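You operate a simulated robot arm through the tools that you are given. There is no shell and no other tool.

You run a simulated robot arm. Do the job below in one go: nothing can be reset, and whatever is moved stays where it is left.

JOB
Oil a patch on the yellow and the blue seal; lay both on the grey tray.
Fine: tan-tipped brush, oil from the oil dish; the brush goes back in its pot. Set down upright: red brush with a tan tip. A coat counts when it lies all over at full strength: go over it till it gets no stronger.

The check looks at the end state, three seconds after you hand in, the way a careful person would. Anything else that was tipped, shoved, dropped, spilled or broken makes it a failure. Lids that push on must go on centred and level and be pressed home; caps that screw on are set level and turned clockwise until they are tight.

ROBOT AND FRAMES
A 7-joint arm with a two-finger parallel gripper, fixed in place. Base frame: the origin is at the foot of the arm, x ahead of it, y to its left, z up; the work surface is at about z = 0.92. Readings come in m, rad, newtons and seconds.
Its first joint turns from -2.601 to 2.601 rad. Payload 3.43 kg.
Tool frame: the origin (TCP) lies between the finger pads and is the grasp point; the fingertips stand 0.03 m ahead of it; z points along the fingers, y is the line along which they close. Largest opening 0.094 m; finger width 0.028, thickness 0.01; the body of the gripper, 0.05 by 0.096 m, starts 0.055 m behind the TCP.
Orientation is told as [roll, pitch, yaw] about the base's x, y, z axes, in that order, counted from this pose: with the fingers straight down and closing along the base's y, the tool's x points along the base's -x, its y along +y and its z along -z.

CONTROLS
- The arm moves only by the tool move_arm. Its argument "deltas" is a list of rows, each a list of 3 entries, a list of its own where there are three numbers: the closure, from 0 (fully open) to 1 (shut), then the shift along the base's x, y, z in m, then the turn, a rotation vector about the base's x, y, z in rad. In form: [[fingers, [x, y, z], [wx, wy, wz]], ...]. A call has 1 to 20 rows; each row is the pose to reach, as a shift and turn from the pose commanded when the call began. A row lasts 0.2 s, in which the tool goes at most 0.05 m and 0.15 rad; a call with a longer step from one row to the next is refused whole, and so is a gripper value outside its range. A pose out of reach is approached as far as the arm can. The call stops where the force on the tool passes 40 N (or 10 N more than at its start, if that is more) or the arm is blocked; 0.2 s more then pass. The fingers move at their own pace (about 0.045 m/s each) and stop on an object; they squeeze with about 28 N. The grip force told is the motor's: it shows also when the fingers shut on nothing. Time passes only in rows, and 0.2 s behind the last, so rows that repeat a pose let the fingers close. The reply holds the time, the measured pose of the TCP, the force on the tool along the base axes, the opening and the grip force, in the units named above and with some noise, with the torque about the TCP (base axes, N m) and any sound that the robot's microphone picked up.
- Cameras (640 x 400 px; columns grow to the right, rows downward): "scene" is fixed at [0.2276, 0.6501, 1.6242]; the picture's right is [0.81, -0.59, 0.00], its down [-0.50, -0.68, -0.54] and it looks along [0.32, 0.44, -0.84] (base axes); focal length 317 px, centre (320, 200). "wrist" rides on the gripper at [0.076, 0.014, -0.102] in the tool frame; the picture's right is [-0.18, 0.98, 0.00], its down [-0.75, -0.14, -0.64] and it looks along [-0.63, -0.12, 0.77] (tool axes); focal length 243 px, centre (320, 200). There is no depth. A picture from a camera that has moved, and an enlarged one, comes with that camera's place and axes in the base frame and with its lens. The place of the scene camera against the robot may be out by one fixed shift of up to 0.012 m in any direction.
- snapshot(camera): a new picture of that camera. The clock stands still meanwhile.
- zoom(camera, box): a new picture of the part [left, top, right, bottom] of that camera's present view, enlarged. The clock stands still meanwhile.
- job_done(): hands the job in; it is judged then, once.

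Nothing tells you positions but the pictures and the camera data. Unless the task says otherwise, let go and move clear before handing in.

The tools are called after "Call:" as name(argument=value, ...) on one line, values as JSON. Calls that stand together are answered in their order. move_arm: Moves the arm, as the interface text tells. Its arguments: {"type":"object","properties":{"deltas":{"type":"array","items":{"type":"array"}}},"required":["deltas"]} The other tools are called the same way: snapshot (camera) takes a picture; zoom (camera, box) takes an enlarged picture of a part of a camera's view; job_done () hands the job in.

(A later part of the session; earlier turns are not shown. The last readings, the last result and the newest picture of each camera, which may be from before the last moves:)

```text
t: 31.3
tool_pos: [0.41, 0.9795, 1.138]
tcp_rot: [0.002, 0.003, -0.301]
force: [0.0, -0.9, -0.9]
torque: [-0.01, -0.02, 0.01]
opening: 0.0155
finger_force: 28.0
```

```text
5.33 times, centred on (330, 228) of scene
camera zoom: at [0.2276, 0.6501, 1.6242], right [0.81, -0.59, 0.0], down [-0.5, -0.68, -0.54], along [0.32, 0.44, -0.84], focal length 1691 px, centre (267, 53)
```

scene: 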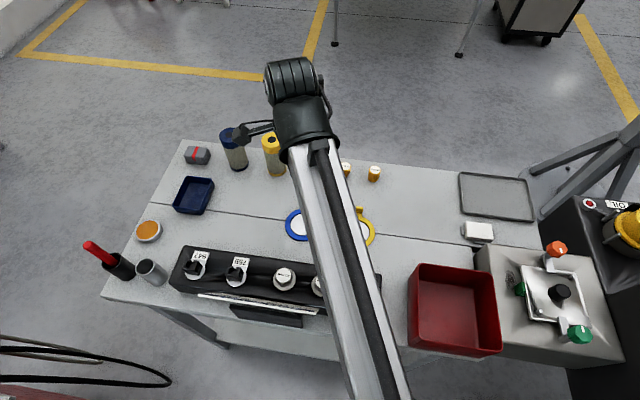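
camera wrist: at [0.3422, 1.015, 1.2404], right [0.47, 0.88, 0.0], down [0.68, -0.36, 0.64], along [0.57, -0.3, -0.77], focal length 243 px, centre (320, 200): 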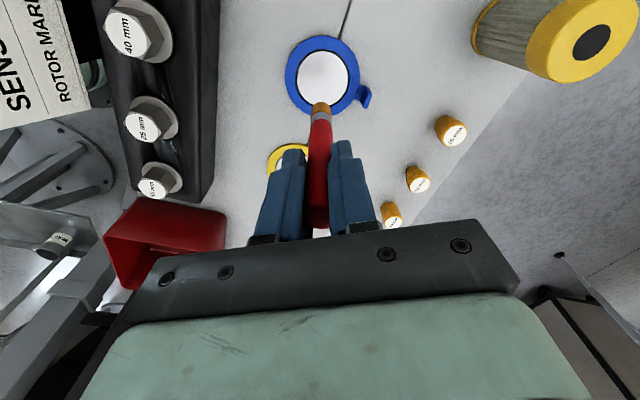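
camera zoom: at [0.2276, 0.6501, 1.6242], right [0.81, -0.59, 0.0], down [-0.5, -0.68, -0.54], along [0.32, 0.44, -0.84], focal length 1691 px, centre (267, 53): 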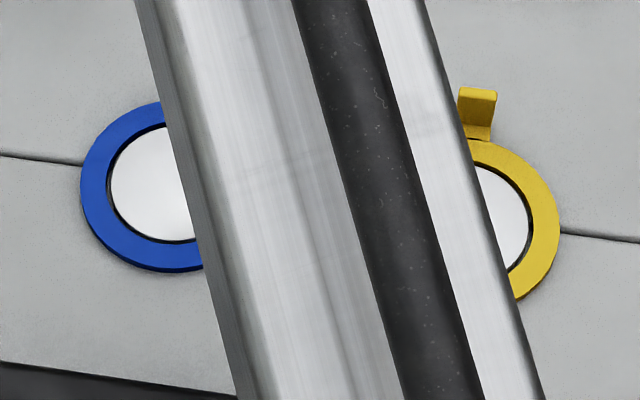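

The blue patch's centre is about (0.410, 0.982), radius 30 mm; the brush tip is about 19 mm wide. I'll lower toward its centre.

Call:
move_arm(deltas=[[1, [0, 0.002, -0.02], [0, 0, 0]], [1, [0, 0.002, -0.04], [0, 0, 0]], [1, [0, 0.002, -0.06], [0, 0, 0]], [1, [0, 0.002, -0.072], [0, 0, 0]], [1, [0, 0.002, -0.076], [0, 0, 0]], [1, [0, 0.002, -0.076], [0, 0, 0]]])

Call:
zoom(camera="wrist", box=[250, 30, 390, 130])

```text
t: 32.7
tool_pos: [0.4085, 0.9822, 1.0621]
tcp_rot: [0.003, 0.003, -0.303]
force: [1.5, 0.2, -0.6]
torque: [-0.02, -0.01, 0.0]
opening: 0.016
finger_force: 27.9
```

```text
4.00 times, centred on (320, 80) of wrist
camera zoom: at [0.342, 1.0177, 1.1643], right [0.47, 0.88, 0.0], down [0.68, -0.36, 0.64], along [0.57, -0.3, -0.77], focal length 970 px, centre (320, 680)
```

zoom: 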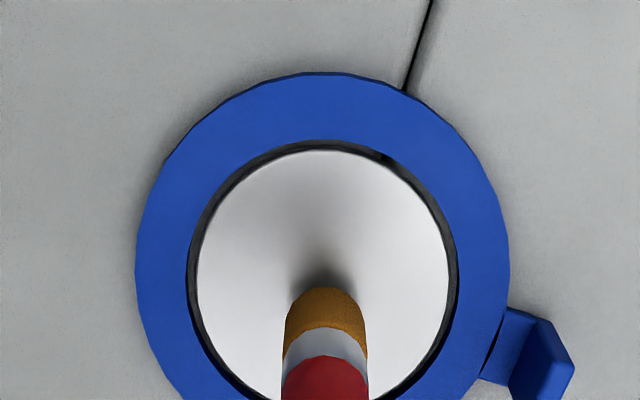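

Close to the patch now. I'll feel for contact in 1 mm steps.

Call:
move_arm(deltas=[[1, [0, 0, -0.001], [0, 0, 0]], [1, [0, 0, -0.002], [0, 0, 0]], [1, [0, 0, -0.003], [0, 0, 0]], [1, [0, 0, -0.003], [0, 0, 0]]])

```text
t: 33.7
tool_pos: [0.4084, 0.982, 1.0587]
tcp_rot: [0.001, 0.004, -0.301]
force: [0.7, -0.2, -0.3]
torque: [0.02, -0.01, 0.04]
opening: 0.0158
finger_force: 27.6
```

Call:
move_arm(deltas=[[1, [0, 0, -0.001], [0, 0, 0]], [1, [0, 0, -0.002], [0, 0, 0]], [1, [0, 0, -0.002], [0, 0, 0]]])

Call:
zoom(camera="wrist", box=[250, 30, 390, 130])

```text
t: 34.5
tool_pos: [0.4094, 0.9824, 1.0567]
tcp_rot: [0.003, 0.003, -0.303]
force: [-0.4, -0.1, -0.9]
torque: [0.01, 0.0, 0.02]
opening: 0.0158
finger_force: 27.5
```

```text
4.00 times, centred on (320, 80) of wrist
camera zoom: at [0.3417, 1.0174, 1.1592], right [0.47, 0.88, 0.0], down [0.68, -0.36, 0.64], along [0.57, -0.3, -0.77], focal length 970 px, centre (320, 680)
```

zoom: 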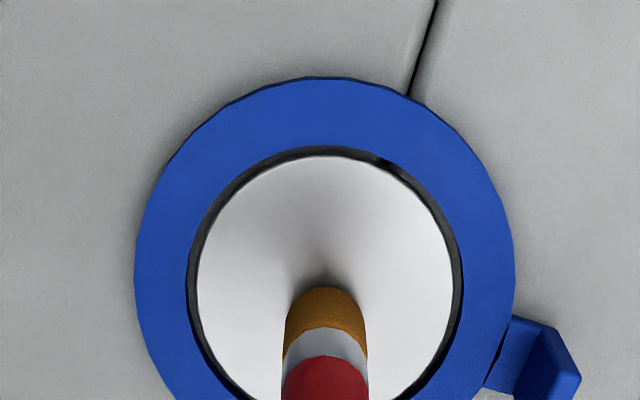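

Still no contact. Two more 1 mm steps.

Call:
move_arm(deltas=[[1, [0, 0, -0.001], [0, 0, 0]], [1, [0, 0, -0.002], [0, 0, 0]], [1, [0, 0, -0.002], [0, 0, 0]]])

Call:
zoom(camera="wrist", box=[250, 30, 390, 130])

```text
t: 35.3
tool_pos: [0.4098, 0.9817, 1.0545]
tcp_rot: [0.0, 0.003, -0.301]
force: [-0.4, -0.3, 0.6]
torque: [-0.01, 0.0, 0.0]
opening: 0.0156
finger_force: 27.8
```

```text
4.00 times, centred on (320, 80) of wrist
camera zoom: at [0.3416, 1.0173, 1.1573], right [0.47, 0.88, 0.0], down [0.68, -0.36, 0.64], along [0.57, -0.3, -0.77], focal length 970 px, centre (320, 680)
```

zoom: 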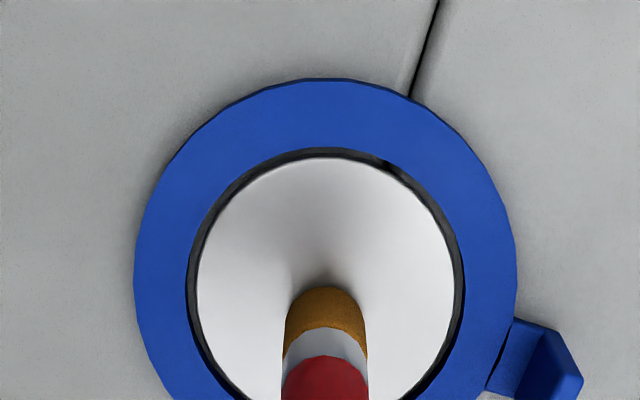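

Still no force. Continuing down gently.

Call:
move_arm(deltas=[[1, [0, 0, -0.001], [0, 0, 0]], [1, [0, 0, -0.002], [0, 0, 0]], [1, [0, 0, -0.002], [0, 0, 0]]])

```text
t: 36.1
tool_pos: [0.4091, 0.982, 1.0563]
tcp_rot: [0.002, 0.006, -0.302]
force: [1.0, 1.0, 17.2]
torque: [0.12, -0.05, 0.02]
opening: 0.016
finger_force: 28.0
```

Contact: 17 N. I'll ease off about 1 mm and look at the patch.

Call:
move_arm(deltas=[[1, [0, 0, 0.001], [0, 0, 0]], [1, [0, 0, 0.001], [0, 0, 0]]])

Call:
zoom(camera="wrist", box=[250, 30, 390, 130])

```text
t: 36.7
tool_pos: [0.4094, 0.98, 1.0551]
tcp_rot: [0.003, 0.004, -0.302]
force: [2.1, 1.1, 15.0]
torque: [0.23, -0.16, 0.0]
opening: 0.0157
finger_force: 27.6
```

```text
4.00 times, centred on (320, 80) of wrist
camera zoom: at [0.3413, 1.0167, 1.1571], right [0.47, 0.88, 0.0], down [0.68, -0.36, 0.64], along [0.57, -0.3, -0.77], focal length 970 px, centre (320, 680)
```

zoom: 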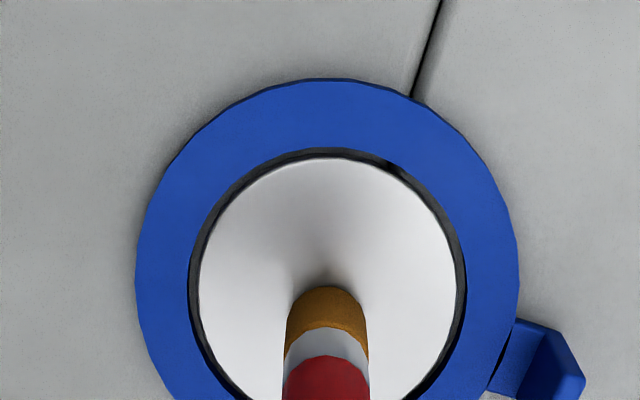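

I'll ease off a little more, then make a small trial stroke and see whether oil goes on and the seal stays put.

Call:
move_arm(deltas=[[1, [0, 0, 0.0006], [0, 0, 0]], [1, [0.003, 0, 0.0006], [0, 0, 0]], [1, [0.006, 0, 0.0006], [0, 0, 0]], [1, [0.009, 0, 0.0006], [0, 0, 0]], [1, [0.012, 0, 0.0006], [0, 0, 0]], [1, [0.012, 0, 0.0006], [0, 0, 0]]])

Call:
zoom(camera="wrist", box=[250, 30, 390, 130])

```text
t: 38.1
tool_pos: [0.42, 0.9817, 1.0543]
tcp_rot: [0.002, 0.005, -0.3]
force: [-4.1, 0.2, 9.4]
torque: [-0.04, 0.55, 0.04]
opening: 0.0158
finger_force: 28.0
```

```text
4.00 times, centred on (320, 80) of wrist
camera zoom: at [0.3535, 1.0171, 1.1571], right [0.47, 0.88, 0.0], down [0.68, -0.36, 0.64], along [0.57, -0.3, -0.77], focal length 970 px, centre (320, 680)
```

zoom: 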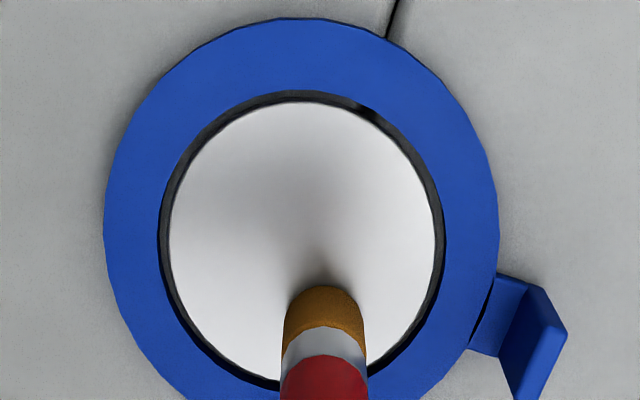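

The force is modest and the seal hasn't moved. I'll lift briefly to see what the stroke left.

Call:
move_arm(deltas=[[1, [0, 0, 0.01], [0, 0, 0]], [1, [0.0, 0, 0.03], [0, 0, 0]], [1, [0.03, -0.03, 0.06], [0, 0, 0]], [1, [0.05, -0.05, 0.08], [0, 0, 0]], [1, [0.05, -0.05, 0.08], [0, 0, 0]]])

Call:
zoom(camera="wrist", box=[270, 0, 398, 80])

Call:
snapshot(camera="wrist")

```text
refused: row 3 steps farther than a row can; nothing moved
```

```text
5.00 times, centred on (334, 40) of wrist
camera zoom: at [0.3535, 1.0171, 1.1571], right [0.47, 0.88, 0.0], down [0.68, -0.36, 0.64], along [0.57, -0.3, -0.77], focal length 1213 px, centre (250, 1000)
```

zoom: 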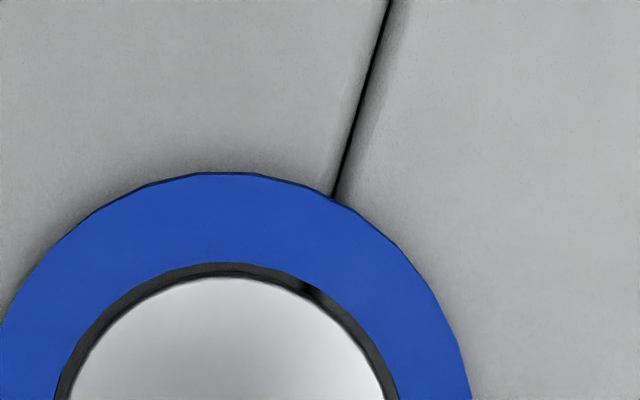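

```text
taken
camera wrist: at [0.3535, 1.0171, 1.1571], right [0.47, 0.88, 0.0], down [0.68, -0.36, 0.64], along [0.57, -0.3, -0.77], focal length 243 px, centre (320, 200)
```

wrist: 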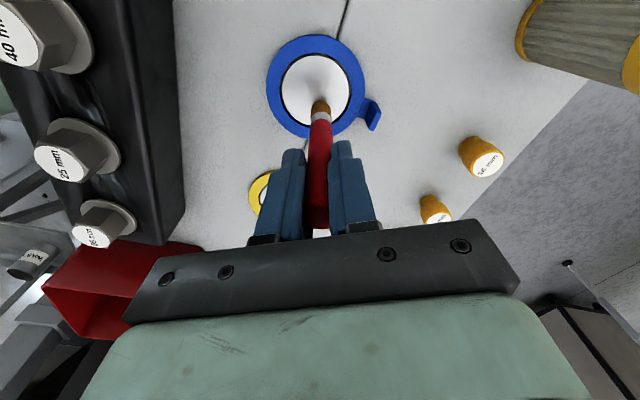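

That call was refused for too long a step. I'll lift with smaller steps and look again.

Call:
move_arm(deltas=[[1, [0, 0, 0.01], [0, 0, 0]], [1, [0.0, 0, 0.03], [0, 0, 0]], [1, [0.02, -0.02, 0.06], [0, 0, 0]], [1, [0.04, -0.04, 0.07], [0, 0, 0]], [1, [0.04, -0.04, 0.07], [0, 0, 0]]])

Call:
snapshot(camera="wrist")

Call:
zoom(camera="wrist", box=[250, 0, 378, 80])

```text
t: 39.3
tool_pos: [0.4604, 0.9427, 1.1236]
tcp_rot: [0.001, 0.002, -0.301]
force: [-0.1, -0.5, -1.2]
torque: [-0.01, -0.03, 0.0]
opening: 0.0156
finger_force: 28.1
```

```text
taken
camera wrist: at [0.3937, 0.9774, 1.2271], right [0.47, 0.88, 0.0], down [0.68, -0.36, 0.64], along [0.57, -0.3, -0.77], focal length 243 px, centre (320, 200)
```

wrist: 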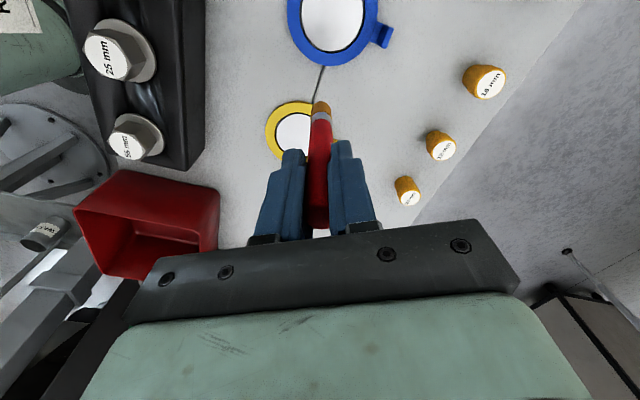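

```text
5.00 times, centred on (314, 40) of wrist
camera zoom: at [0.3937, 0.9774, 1.2271], right [0.47, 0.88, 0.0], down [0.68, -0.36, 0.64], along [0.57, -0.3, -0.77], focal length 1213 px, centre (350, 1000)
```

zoom: 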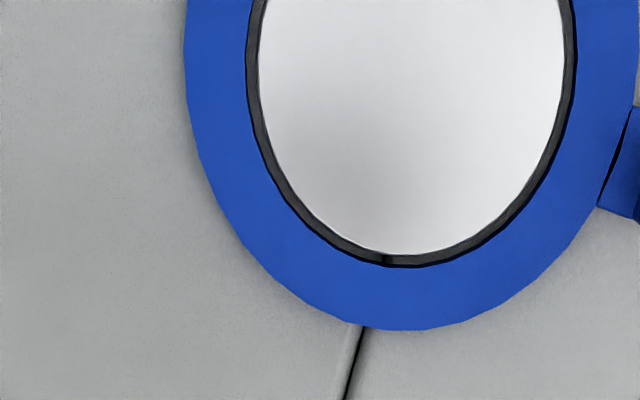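

I can't see the patch's middle from here. I'll move to the side for a full view.

Call:
move_arm(deltas=[[1, [-0.025, -0.002, 0.015], [0, 0, 0]], [1, [-0.05, -0.004, 0.025], [0, 0, 0]], [1, [-0.073, -0.005, 0.025], [0, 0, 0]], [1, [-0.073, -0.005, 0.025], [0, 0, 0]]])

Call:
snapshot(camera="wrist")

Call:
zoom(camera="wrist", box=[290, 20, 418, 120])

Call:
zoom(camera="scene", box=[260, 180, 420, 280])

```text
t: 40.3
tool_pos: [0.3882, 0.9373, 1.1479]
tcp_rot: [0.001, 0.003, -0.301]
force: [-0.1, -0.6, -0.2]
torque: [0.03, 0.01, 0.0]
opening: 0.0162
finger_force: 28.1
```

```text
taken
camera wrist: at [0.3205, 0.9716, 1.2518], right [0.47, 0.88, 0.0], down [0.68, -0.36, 0.64], along [0.57, -0.3, -0.77], focal length 243 px, centre (320, 200)
```

wrist: 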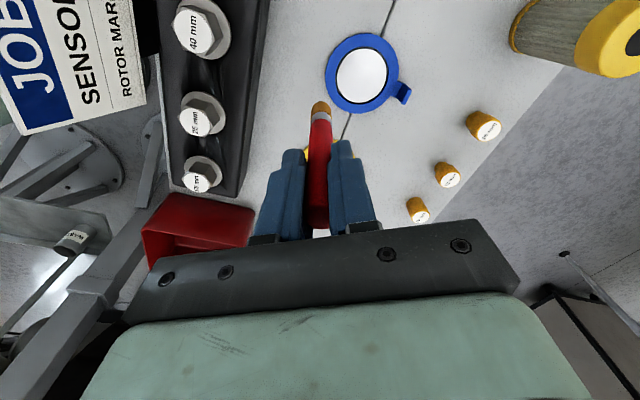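

```text
4.00 times, centred on (354, 70) of wrist
camera zoom: at [0.3205, 0.9716, 1.2518], right [0.47, 0.88, 0.0], down [0.68, -0.36, 0.64], along [0.57, -0.3, -0.77], focal length 970 px, centre (184, 720)
```

zoom: 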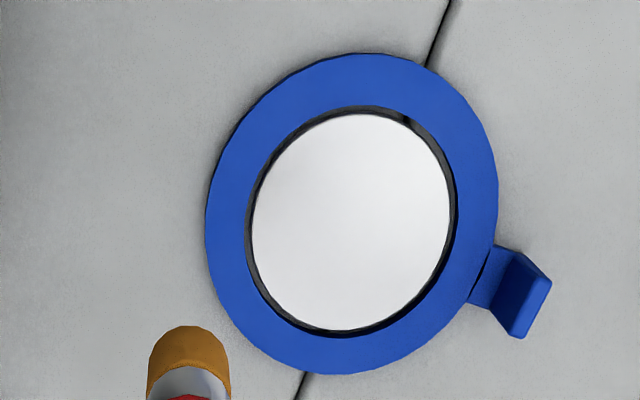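

```text
4.00 times, centred on (340, 230) of scene
camera zoom: at [0.2276, 0.6501, 1.6242], right [0.81, -0.59, 0.0], down [-0.5, -0.68, -0.54], along [0.32, 0.44, -0.84], focal length 1268 px, centre (240, 80)
```

zoom: 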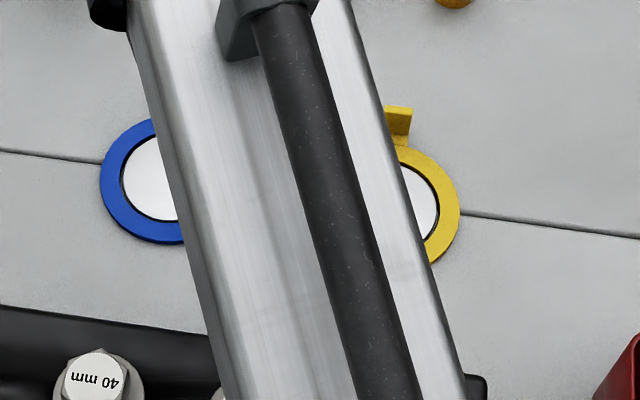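

No mark shows yet, so the coat must build up with more strokes. The patch's centre measures (0.411, 0.982); I'll run a raster over it in light contact.

Call:
move_arm(deltas=[[1, [0.012, 0.0238, -0.03], [0, 0, 0]], [1, [0.012, 0.0238, -0.06], [0, 0, 0]], [1, [0.012, 0.0238, -0.085], [0, 0, 0]], [1, [0.012, 0.0238, -0.092], [0, 0, 0]], [1, [0.012, 0.0238, -0.095], [0, 0, 0]], [1, [0.019, 0.0238, -0.095], [0, 0, 0]], [1, [0.026, 0.0238, -0.095], [0, 0, 0]], [1, [0.032, 0.0238, -0.095], [0, 0, 0]], [1, [0.042, 0.0338, -0.095], [0, 0, 0]], [1, [0.034, 0.0338, -0.095], [0, 0, 0]], [1, [0.026, 0.0338, -0.095], [0, 0, 0]], [1, [0.018, 0.0338, -0.095], [0, 0, 0]], [1, [0.01, 0.0338, -0.095], [0, 0, 0]], [1, [0.002, 0.0338, -0.095], [0, 0, 0]], [1, [-0.0005, 0.0438, -0.095], [0, 0, 0]], [1, [0.0085, 0.0438, -0.095], [0, 0, 0]], [1, [0.0175, 0.0438, -0.095], [0, 0, 0]], [1, [0.0265, 0.0438, -0.095], [0, 0, 0]], [1, [0.0355, 0.0438, -0.095], [0, 0, 0]], [1, [0.0445, 0.0438, -0.095], [0, 0, 0]]])

Call:
zoom(camera="wrist", box=[240, 0, 400, 110])

```text
t: 44.5
tool_pos: [0.4304, 0.9814, 1.054]
tcp_rot: [0.001, 0.004, -0.299]
force: [-5.0, 0.4, 1.5]
torque: [0.05, 0.69, 0.01]
opening: 0.0157
finger_force: 28.7
```

```text
3.64 times, centred on (320, 55) of wrist
camera zoom: at [0.3642, 1.0165, 1.1573], right [0.47, 0.88, 0.0], down [0.68, -0.36, 0.64], along [0.56, -0.3, -0.77], focal length 882 px, centre (320, 727)
```

zoom: 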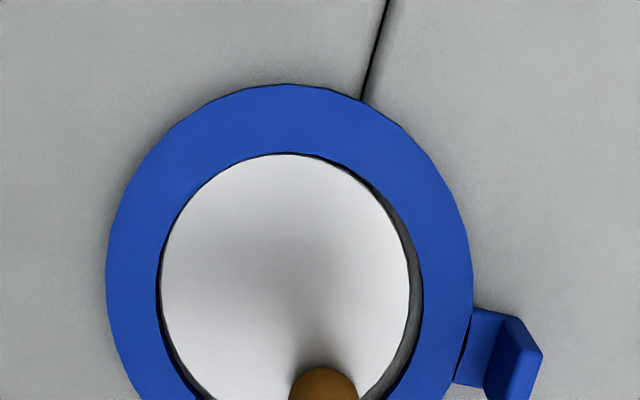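

The white disc seems to have shifted slightly inside the ring, and I still can't tell any coat. I'll lift off and go back to the same viewpoint to compare.

Call:
move_arm(deltas=[[1, [0, 0, 0.01], [0, 0, 0]], [1, [0, 0, 0.035], [0, 0, 0]], [1, [-0.01, -0.01, 0.065], [0, 0, 0]], [1, [-0.03, -0.03, 0.085], [0, 0, 0]], [1, [-0.0445, -0.0438, 0.095], [0, 0, 0]], [1, [-0.0445, -0.0438, 0.095], [0, 0, 0]]])

Call:
zoom(camera="wrist", box=[290, 20, 418, 120])

Call:
snapshot(camera="wrist")

```text
t: 45.9
tool_pos: [0.3882, 0.937, 1.151]
tcp_rot: [0.002, 0.005, -0.302]
force: [0.2, -0.5, -0.1]
torque: [0.0, 0.0, 0.0]
opening: 0.0156
finger_force: 28.2
```

```text
4.00 times, centred on (354, 70) of wrist
camera zoom: at [0.3211, 0.9725, 1.2519], right [0.47, 0.88, 0.0], down [0.68, -0.36, 0.64], along [0.57, -0.3, -0.77], focal length 970 px, centre (184, 720)
```

zoom: 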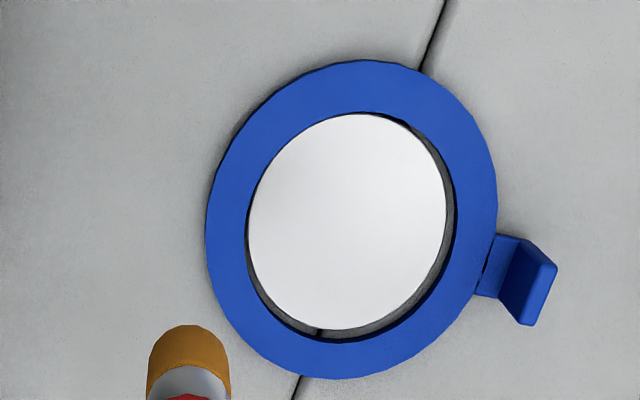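

```text
taken
camera wrist: at [0.3211, 0.9725, 1.2519], right [0.47, 0.88, 0.0], down [0.68, -0.36, 0.64], along [0.57, -0.3, -0.77], focal length 243 px, centre (320, 200)
```

wrist: 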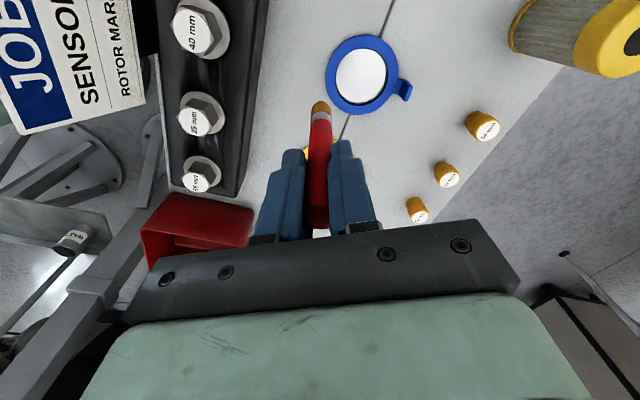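

The ring has shifted about 2–3 mm while the white disc stayed put, so disc and ring are separate, and there's no visible coat on the disc. I need to understand these parts better, so I'll zoom in hard on both seals.

Call:
zoom(camera="wrist", box=[320, 60, 370, 110])

Call:
zoom(camera="wrist", box=[370, 60, 420, 110])

Call:
zoom(camera="scene", box=[280, 205, 320, 245])

Call:
zoom(camera="scene", box=[340, 205, 380, 250])

```text
8.00 times, centred on (345, 85) of wrist
camera zoom: at [0.3211, 0.9725, 1.2519], right [0.47, 0.88, 0.0], down [0.68, -0.36, 0.64], along [0.57, -0.3, -0.77], focal length 1941 px, centre (120, 1120)
```

zoom: 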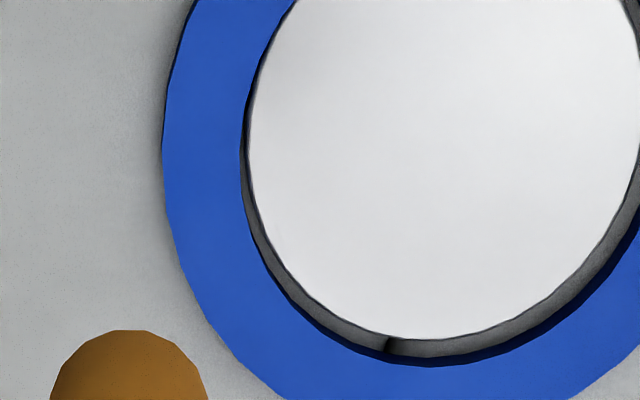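

```text
8.00 times, centred on (395, 85) of wrist
camera zoom: at [0.3211, 0.9725, 1.2519], right [0.47, 0.88, 0.0], down [0.68, -0.36, 0.64], along [0.57, -0.3, -0.77], focal length 1941 px, centre (-280, 1120)
```

zoom: 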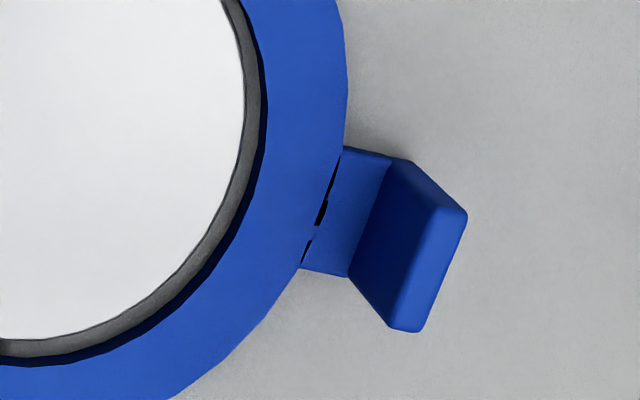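

```text
10.00 times, centred on (300, 225) of scene
camera zoom: at [0.2276, 0.6501, 1.6242], right [0.81, -0.59, 0.0], down [-0.5, -0.68, -0.54], along [0.32, 0.44, -0.84], focal length 3170 px, centre (520, -50)
```

zoom: 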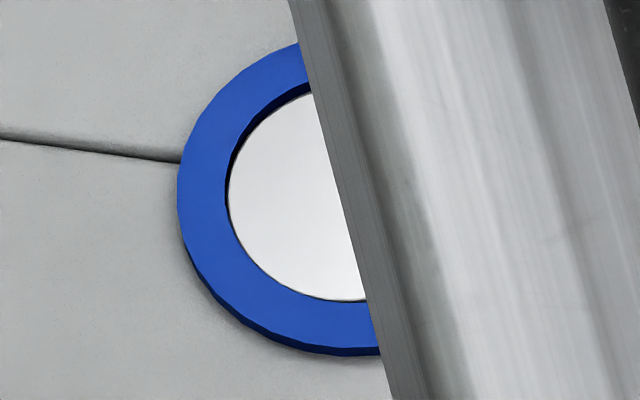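

```text
8.89 times, centred on (360, 228) of scene
camera zoom: at [0.2276, 0.6501, 1.6242], right [0.81, -0.59, 0.0], down [-0.5, -0.68, -0.54], along [0.32, 0.44, -0.84], focal length 2818 px, centre (-36, -44)
```

zoom: 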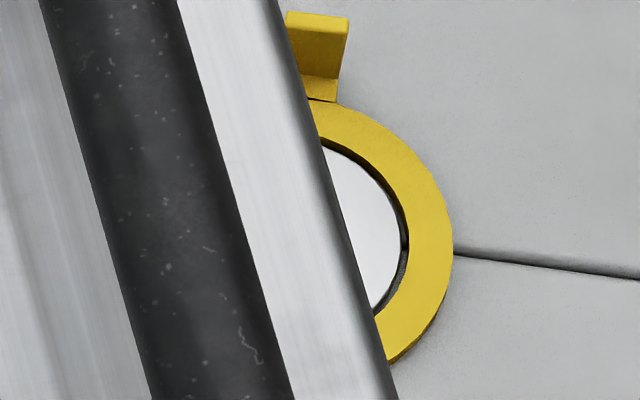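

The coloured ring with its tab lies loose around a separate white disc on the table, so the ring itself may be the seal. I'll touch the brush gently on the blue ring's own surface, at the side opposite the tab, and see whether oil takes there.

Call:
move_arm(deltas=[[1, [-0.0053, 0.018, -0.03], [0, 0, 0]], [1, [-0.0053, 0.018, -0.06], [0, 0, 0]], [1, [-0.0053, 0.018, -0.08], [0, 0, 0]], [1, [-0.0053, 0.018, -0.086], [0, 0, 0]], [1, [-0.0053, 0.018, -0.086], [0, 0, 0]]])

Call:
zoom(camera="wrist", box=[270, 60, 398, 140])

```text
t: 47.1
tool_pos: [0.3832, 0.955, 1.0622]
tcp_rot: [0.002, 0.003, -0.301]
force: [-0.3, 0.8, -1.4]
torque: [0.0, 0.0, 0.04]
opening: 0.0158
finger_force: 28.0
```

```text
5.00 times, centred on (334, 100) of wrist
camera zoom: at [0.3155, 0.9905, 1.1657], right [0.47, 0.88, 0.0], down [0.68, -0.36, 0.64], along [0.57, -0.3, -0.77], focal length 1213 px, centre (250, 700)
```

zoom: 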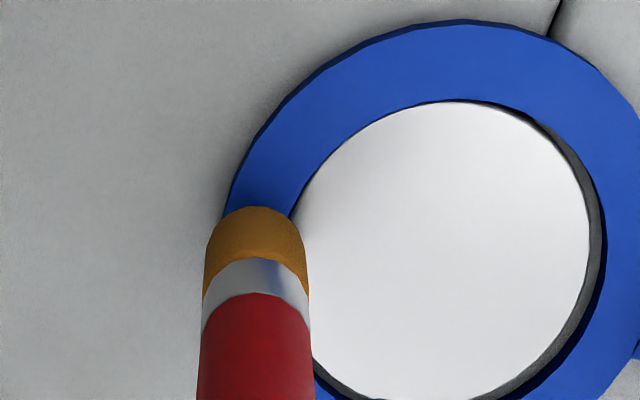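

The tip is a few millimetres above the ring. Feeling down gently.

Call:
move_arm(deltas=[[1, [0, 0, -0.002], [0, 0, 0]], [1, [0, 0, -0.004], [0, 0, 0]], [1, [0, 0, -0.004], [0, 0, 0]]])

```text
t: 47.9
tool_pos: [0.3832, 0.9555, 1.0601]
tcp_rot: [0.002, 0.003, -0.304]
force: [0.0, 0.2, 0.6]
torque: [-0.02, -0.02, -0.02]
opening: 0.0159
finger_force: 28.6
```

Call:
move_arm(deltas=[[1, [0, 0, -0.001], [0, 0, 0]], [1, [0, 0, -0.002], [0, 0, 0]], [1, [0, 0, -0.002], [0, 0, 0]]])

```text
t: 48.7
tool_pos: [0.3822, 0.9556, 1.0574]
tcp_rot: [0.001, 0.004, -0.303]
force: [-0.2, 0.0, -0.7]
torque: [0.0, -0.01, 0.0]
opening: 0.0155
finger_force: 28.2
```

Call:
move_arm(deltas=[[1, [0, 0, -0.001], [0, 0, 0]], [1, [0, 0, -0.001], [0, 0, 0]]])

Call:
zoom(camera="wrist", box=[270, 60, 398, 140])

```text
t: 49.3
tool_pos: [0.3824, 0.9549, 1.0555]
tcp_rot: [0.001, 0.002, -0.301]
force: [0.8, -0.7, 0.1]
torque: [0.0, -0.01, -0.01]
opening: 0.0157
finger_force: 28.5
```

```text
5.00 times, centred on (334, 100) of wrist
camera zoom: at [0.3158, 0.9903, 1.1589], right [0.47, 0.88, 0.0], down [0.68, -0.36, 0.64], along [0.57, -0.3, -0.77], focal length 1213 px, centre (250, 700)
```

zoom: 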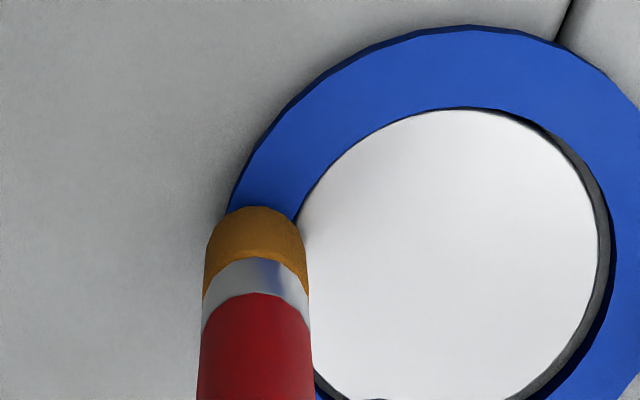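

Call:
move_arm(deltas=[[1, [0, 0, -0.0007], [0, 0, 0]], [1, [0, 0, -0.0014], [0, 0, 0]], [1, [0, 0, -0.0014], [0, 0, 0]]])

Call:
zoom(camera="wrist", box=[270, 60, 398, 140])

```text
t: 50.1
tool_pos: [0.3834, 0.955, 1.0546]
tcp_rot: [0.001, 0.004, -0.302]
force: [0.9, -0.4, 1.3]
torque: [-0.02, -0.03, -0.04]
opening: 0.0158
finger_force: 28.0
```

```text
5.00 times, centred on (334, 100) of wrist
camera zoom: at [0.3156, 0.9905, 1.1577], right [0.47, 0.88, 0.0], down [0.68, -0.36, 0.64], along [0.57, -0.3, -0.77], focal length 1213 px, centre (250, 700)
```

zoom: 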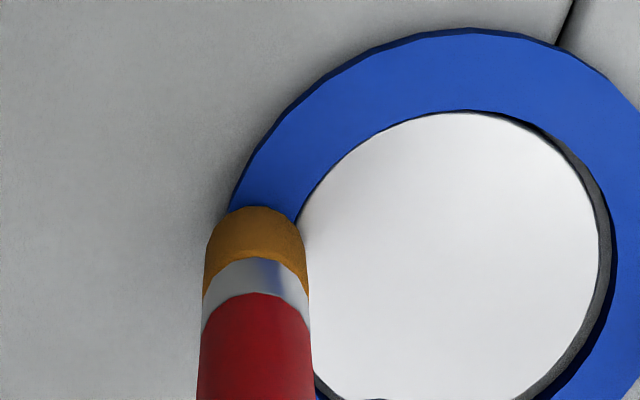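

Call:
move_arm(deltas=[[1, [0, 0, -0.0007], [0, 0, 0]], [1, [0, 0, -0.0014], [0, 0, 0]], [1, [0, 0, -0.0014], [0, 0, 0]]])

Call:
zoom(camera="wrist", box=[270, 60, 398, 140])

```text
t: 50.9
tool_pos: [0.3821, 0.9544, 1.0537]
tcp_rot: [0.002, 0.003, -0.299]
force: [0.7, 0.6, 15.6]
torque: [0.11, -0.08, -0.02]
opening: 0.016
finger_force: 27.6
```

```text
5.00 times, centred on (334, 100) of wrist
camera zoom: at [0.3153, 0.9899, 1.1571], right [0.47, 0.88, 0.0], down [0.68, -0.36, 0.64], along [0.57, -0.3, -0.77], focal length 1213 px, centre (250, 700)
```

zoom: 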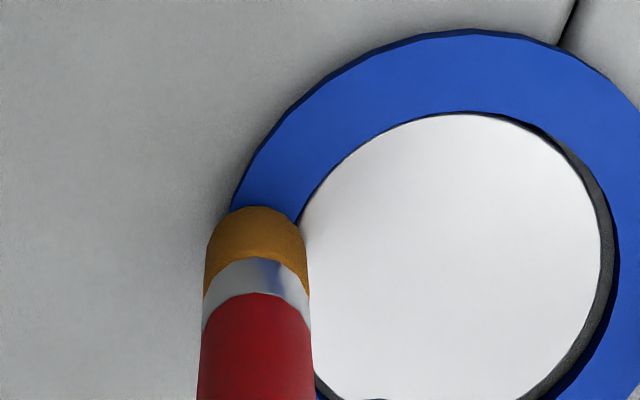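

Contact on the ring at about the same height as the disc. I'll ease off a touch, make a short stroke along the ring's band, then lift and look.

Call:
move_arm(deltas=[[1, [0, 0, 0.0005], [0, 0, 0]], [1, [0.003, -0.003, 0.0005], [0, 0, 0]], [1, [0.006, -0.005, 0.0005], [0, 0, 0]], [1, [0.003, -0.003, 0.0005], [0, 0, 0]], [1, [0, 0, 0.0005], [0, 0, 0]], [1, [0, 0, 0.01], [0, 0, 0]], [1, [0.0, -0.01, 0.05], [0, 0, 0]], [1, [0.0053, -0.018, 0.0958], [0, 0, 0]], [1, [0.0053, -0.018, 0.0958], [0, 0, 0]]])

Call:
zoom(camera="wrist", box=[290, 20, 418, 120])

```text
t: 52.9
tool_pos: [0.3883, 0.9371, 1.149]
tcp_rot: [0.002, 0.003, -0.303]
force: [-0.2, 0.5, -0.3]
torque: [0.03, 0.03, 0.04]
opening: 0.0157
finger_force: 28.2
```

```text
4.00 times, centred on (354, 70) of wrist
camera zoom: at [0.3201, 0.9725, 1.2517], right [0.47, 0.88, 0.0], down [0.68, -0.36, 0.64], along [0.57, -0.3, -0.77], focal length 970 px, centre (184, 720)
```

zoom: 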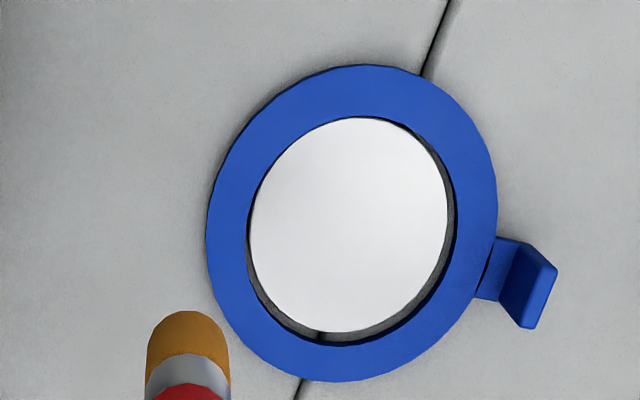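

No mark on the ring either. I'll zoom close on the disc and on the brush tip for any faint tint.

Call:
zoom(camera="wrist", box=[334, 48, 390, 105])

Call:
zoom(camera="wrist", box=[295, 85, 345, 135])

Call:
zoom(camera="scene", box=[270, 190, 390, 265])

```text
7.02 times, centred on (362, 76) of wrist
camera zoom: at [0.3201, 0.9725, 1.2517], right [0.47, 0.88, 0.0], down [0.68, -0.36, 0.64], along [0.57, -0.3, -0.77], focal length 1703 px, centre (25, 1067)
```

zoom: 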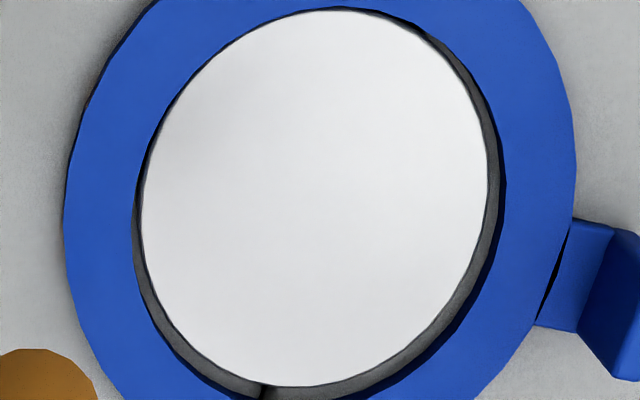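

```text
8.00 times, centred on (320, 110) of wrist
camera zoom: at [0.3201, 0.9725, 1.2517], right [0.47, 0.88, 0.0], down [0.68, -0.36, 0.64], along [0.57, -0.3, -0.77], focal length 1941 px, centre (320, 920)
```

zoom: 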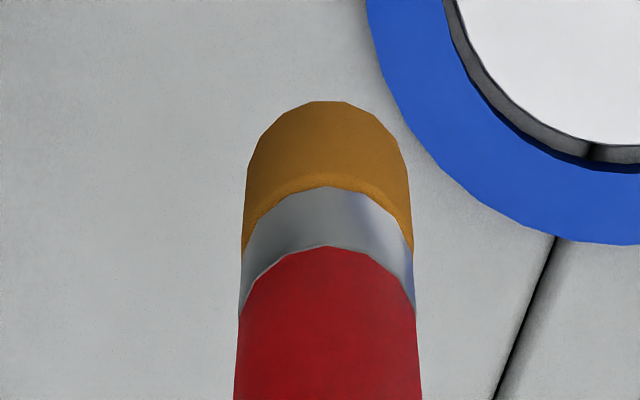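

```text
5.33 times, centred on (330, 228) of scene
camera zoom: at [0.2276, 0.6501, 1.6242], right [0.81, -0.59, 0.0], down [-0.5, -0.68, -0.54], along [0.32, 0.44, -0.84], focal length 1691 px, centre (267, 53)
```

zoom: 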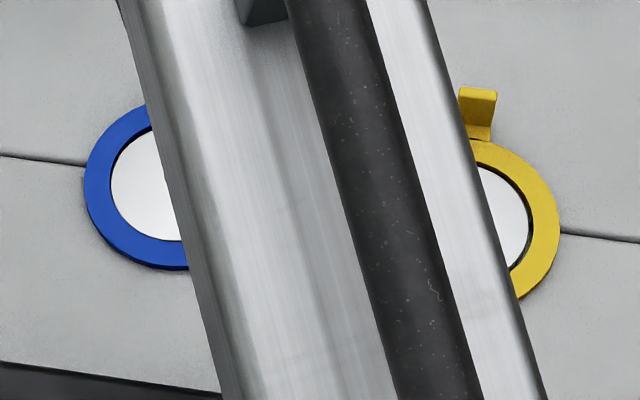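

Nothing visible yet. I'll move the arm clear toward the dish so that the scene camera can compare the brushed blue disc with the untouched yellow one.

Call:
move_arm(deltas=[[1, [0, 0.02, 0.03], [0, 0, 0]], [1, [-0.02, 0.05, 0.04], [0, 0, 0]], [1, [-0.05, 0.075, 0.04], [0, 0, 0]], [1, [-0.085, 0.095, 0.04], [0, 0, 0]], [1, [-0.12, 0.11, 0.04], [0, 0, 0]], [1, [-0.155, 0.122, 0.04], [0, 0, 0]], [1, [-0.19, 0.132, 0.04], [0, 0, 0]], [1, [-0.225, 0.142, 0.04], [0, 0, 0]], [1, [-0.26, 0.152, 0.04], [0, 0, 0]], [1, [-0.295, 0.163, 0.04], [0, 0, 0]], [1, [-0.295, 0.163, 0.04], [0, 0, 0]]])

Call:
zoom(camera="scene", box=[270, 190, 390, 265])

Call:
zoom(camera="scene", box=[280, 195, 325, 250])

Call:
zoom(camera="scene", box=[335, 200, 380, 255])

Call:
snapshot(camera="scene")

```text
t: 55.3
tool_pos: [0.0928, 1.0998, 1.1901]
tcp_rot: [0.003, 0.003, -0.302]
force: [0.5, -0.2, -0.4]
torque: [0.01, 0.03, 0.01]
opening: 0.016
finger_force: 28.3
```

```text
5.33 times, centred on (330, 228) of scene
camera zoom: at [0.2276, 0.6501, 1.6242], right [0.81, -0.59, 0.0], down [-0.5, -0.68, -0.54], along [0.32, 0.44, -0.84], focal length 1691 px, centre (267, 53)
```

zoom: 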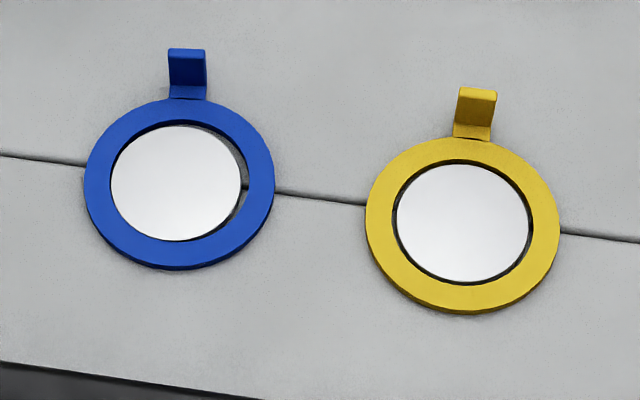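

```text
7.27 times, centred on (302, 222) of scene
camera zoom: at [0.2276, 0.6501, 1.6242], right [0.81, -0.59, 0.0], down [-0.5, -0.68, -0.54], along [0.32, 0.44, -0.84], focal length 2306 px, centre (447, 36)
```

zoom: 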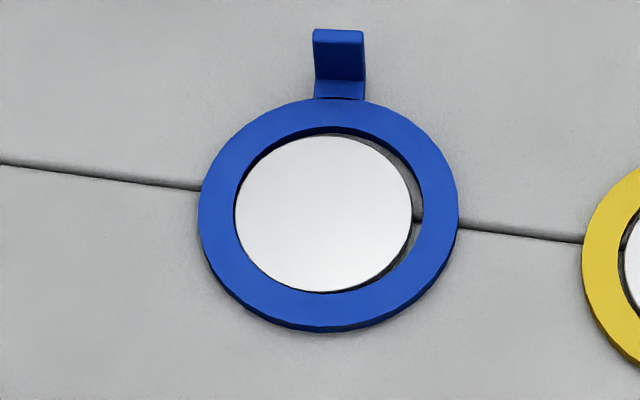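

```text
7.27 times, centred on (358, 228) of scene
camera zoom: at [0.2276, 0.6501, 1.6242], right [0.81, -0.59, 0.0], down [-0.5, -0.68, -0.54], along [0.32, 0.44, -0.84], focal length 2306 px, centre (47, 0)
```

zoom: 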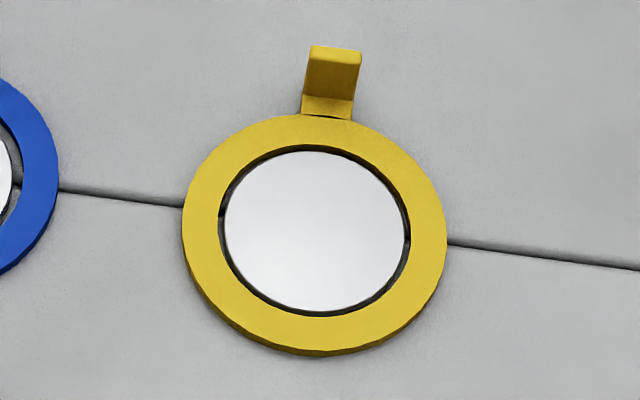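

```text
taken
```

scene: 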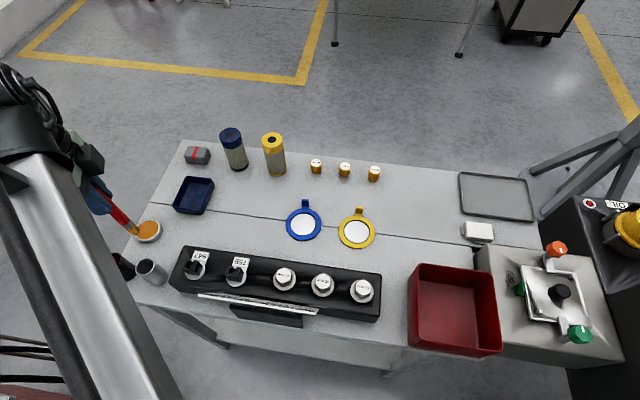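

The blue disc looks like the untouched yellow one, so no oil has taken. Before going on I'll look closely at other blue and yellow things, including the cylinders, in case they are the seals.

Call:
zoom(camera="scene", box=[210, 120, 300, 185])

Call:
zoom(camera="scene", box=[300, 150, 390, 190])

Call:
zoom(camera="scene", box=[165, 140, 225, 220])

Call:
zoom(camera="scene", box=[560, 180, 640, 260])

Call:
zoom(camera="scene", box=[160, 230, 390, 340])

Call:
zoom(camera="scene", box=[450, 210, 610, 360])

```text
6.15 times, centred on (255, 152) of scene
camera zoom: at [0.2276, 0.6501, 1.6242], right [0.81, -0.59, 0.0], down [-0.5, -0.68, -0.54], along [0.32, 0.44, -0.84], focal length 1951 px, centre (720, 492)
```

zoom: 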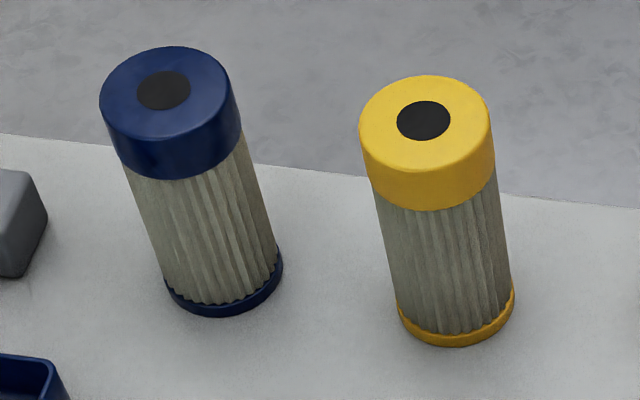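

```text
7.11 times, centred on (345, 170) of scene
camera zoom: at [0.2276, 0.6501, 1.6242], right [0.81, -0.59, 0.0], down [-0.5, -0.68, -0.54], along [0.32, 0.44, -0.84], focal length 2255 px, centre (142, 413)
```

zoom: 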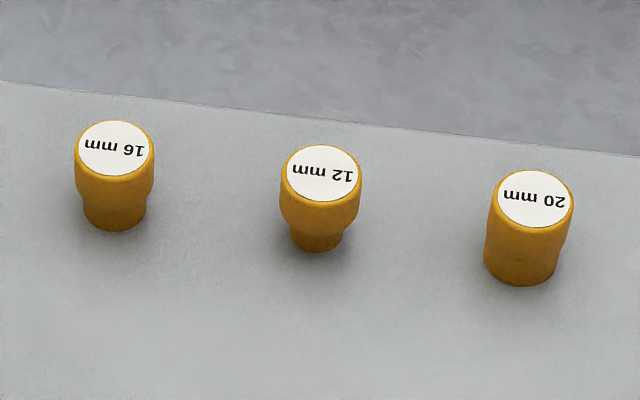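

```text
5.00 times, centred on (195, 180) of scene
camera zoom: at [0.2276, 0.6501, 1.6242], right [0.81, -0.59, 0.0], down [-0.5, -0.68, -0.54], along [0.32, 0.44, -0.84], focal length 1585 px, centre (945, 300)
```

zoom: 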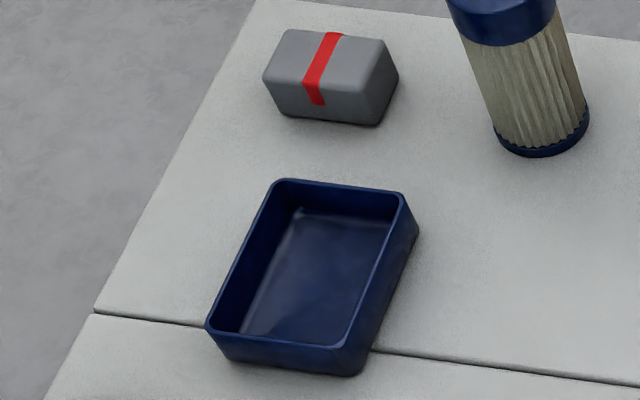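

```text
5.00 times, centred on (600, 220) of scene
camera zoom: at [0.2276, 0.6501, 1.6242], right [0.81, -0.59, 0.0], down [-0.5, -0.68, -0.54], along [0.32, 0.44, -0.84], focal length 1585 px, centre (-1080, 100)
```

zoom: 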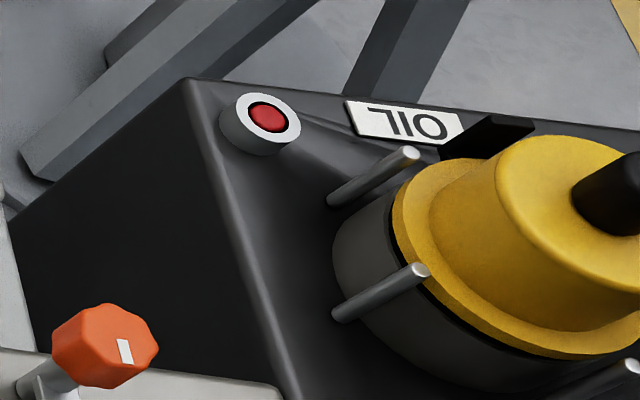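

```text
2.78 times, centred on (275, 285) of scene
camera zoom: at [0.2276, 0.6501, 1.6242], right [0.81, -0.59, 0.0], down [-0.5, -0.68, -0.54], along [0.32, 0.44, -0.84], focal length 882 px, centre (445, -36)
```

zoom: 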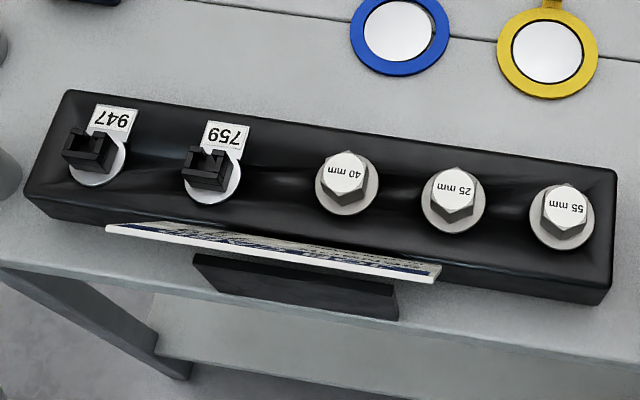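

```text
2.67 times, centred on (530, 285) of scene
camera zoom: at [0.2276, 0.6501, 1.6242], right [0.81, -0.59, 0.0], down [-0.5, -0.68, -0.54], along [0.32, 0.44, -0.84], focal length 846 px, centre (-240, -27)
```

zoom: 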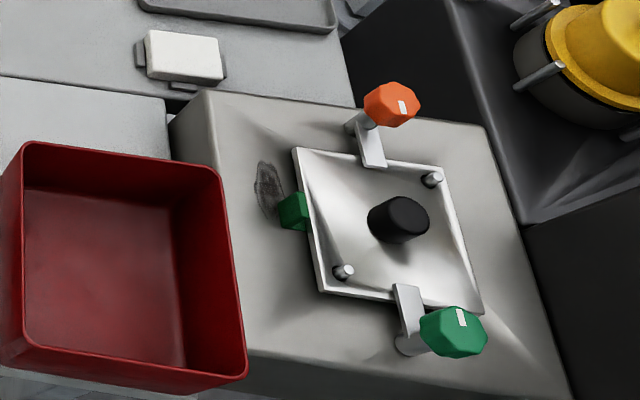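

The scene is an oil-filter bench, so the rings with tabs are the filter seals. The blue disc looks very slightly duller than the yellow one, so the coat may simply build up slowly. I'll check how the brush sits in the grip, then dip again with a longer soak.

Call:
snapshot(camera="wrist")

Call:
zoom(camera="wrist", box=[270, 70, 370, 240])

Call:
zoom(camera="scene", box=[70, 160, 190, 280])

```text
taken
camera wrist: at [0.0252, 1.1358, 1.2918], right [0.47, 0.88, 0.0], down [0.68, -0.36, 0.64], along [0.57, -0.3, -0.77], focal length 243 px, centre (320, 200)
```

wrist: 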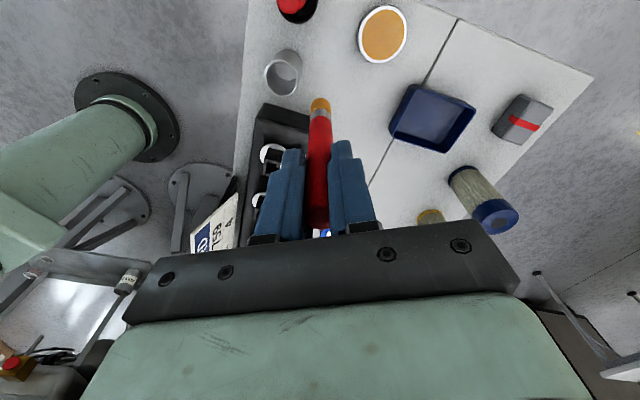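

```text
2.35 times, centred on (320, 155) of wrist
camera zoom: at [0.0252, 1.1358, 1.2918], right [0.47, 0.88, 0.0], down [0.68, -0.36, 0.64], along [0.57, -0.3, -0.77], focal length 571 px, centre (320, 306)
```

zoom: 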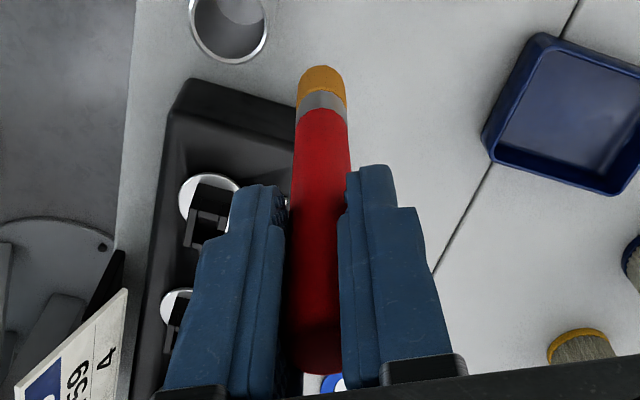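

```text
3.33 times, centred on (130, 220) of scene
camera zoom: at [0.2276, 0.6501, 1.6242], right [0.81, -0.59, 0.0], down [-0.5, -0.68, -0.54], along [0.32, 0.44, -0.84], focal length 1057 px, centre (953, 133)
```

zoom: 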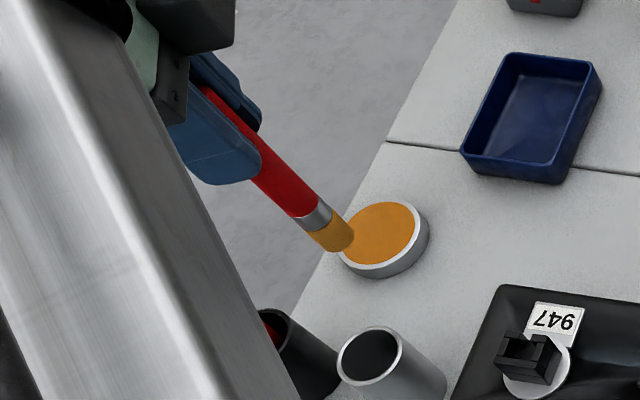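

The brush still sits nearly straight. I'll tilt out over the dish again and go down close to the oil.

Call:
move_arm(deltas=[[1, [0, 0.01, -0.02], [0.04, -0.003, 0]], [1, [0, 0.015, -0.04], [0.08, -0.006, 0]], [1, [-0.001, 0.02, -0.06], [0.12, -0.009, 0]], [1, [-0.002, 0.03, -0.075], [0.16, -0.012, 0]], [1, [-0.003, 0.042, -0.09], [0.2, -0.015, 0]], [1, [-0.005, 0.054, -0.1], [0.25, -0.019, 0]], [1, [-0.005, 0.054, -0.11], [0.25, -0.019, 0]], [1, [-0.005, 0.054, -0.118], [0.25, -0.019, 0]], [1, [-0.005, 0.054, -0.118], [0.25, -0.019, 0]]])

Call:
zoom(camera="scene", box=[110, 205, 190, 255])

```text
t: 57.3
tool_pos: [0.0886, 1.1539, 1.0701]
tcp_rot: [0.247, 0.06, -0.293]
force: [0.6, -0.6, -0.7]
torque: [-0.01, -0.01, -0.03]
opening: 0.0158
finger_force: 27.7
```

```text
8.00 times, centred on (150, 230) of scene
camera zoom: at [0.2276, 0.6501, 1.6242], right [0.81, -0.59, 0.0], down [-0.5, -0.68, -0.54], along [0.32, 0.44, -0.84], focal length 2536 px, centre (1680, -40)
```

zoom: 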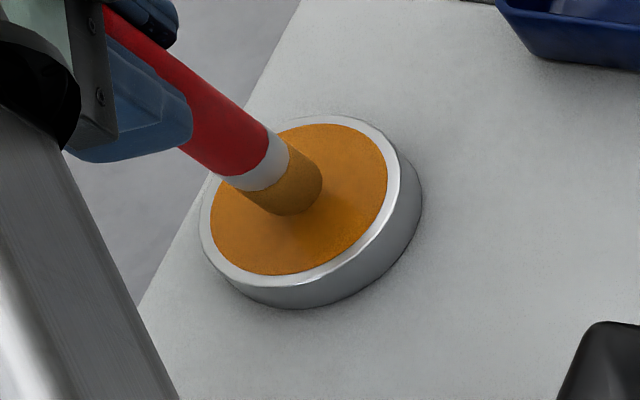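

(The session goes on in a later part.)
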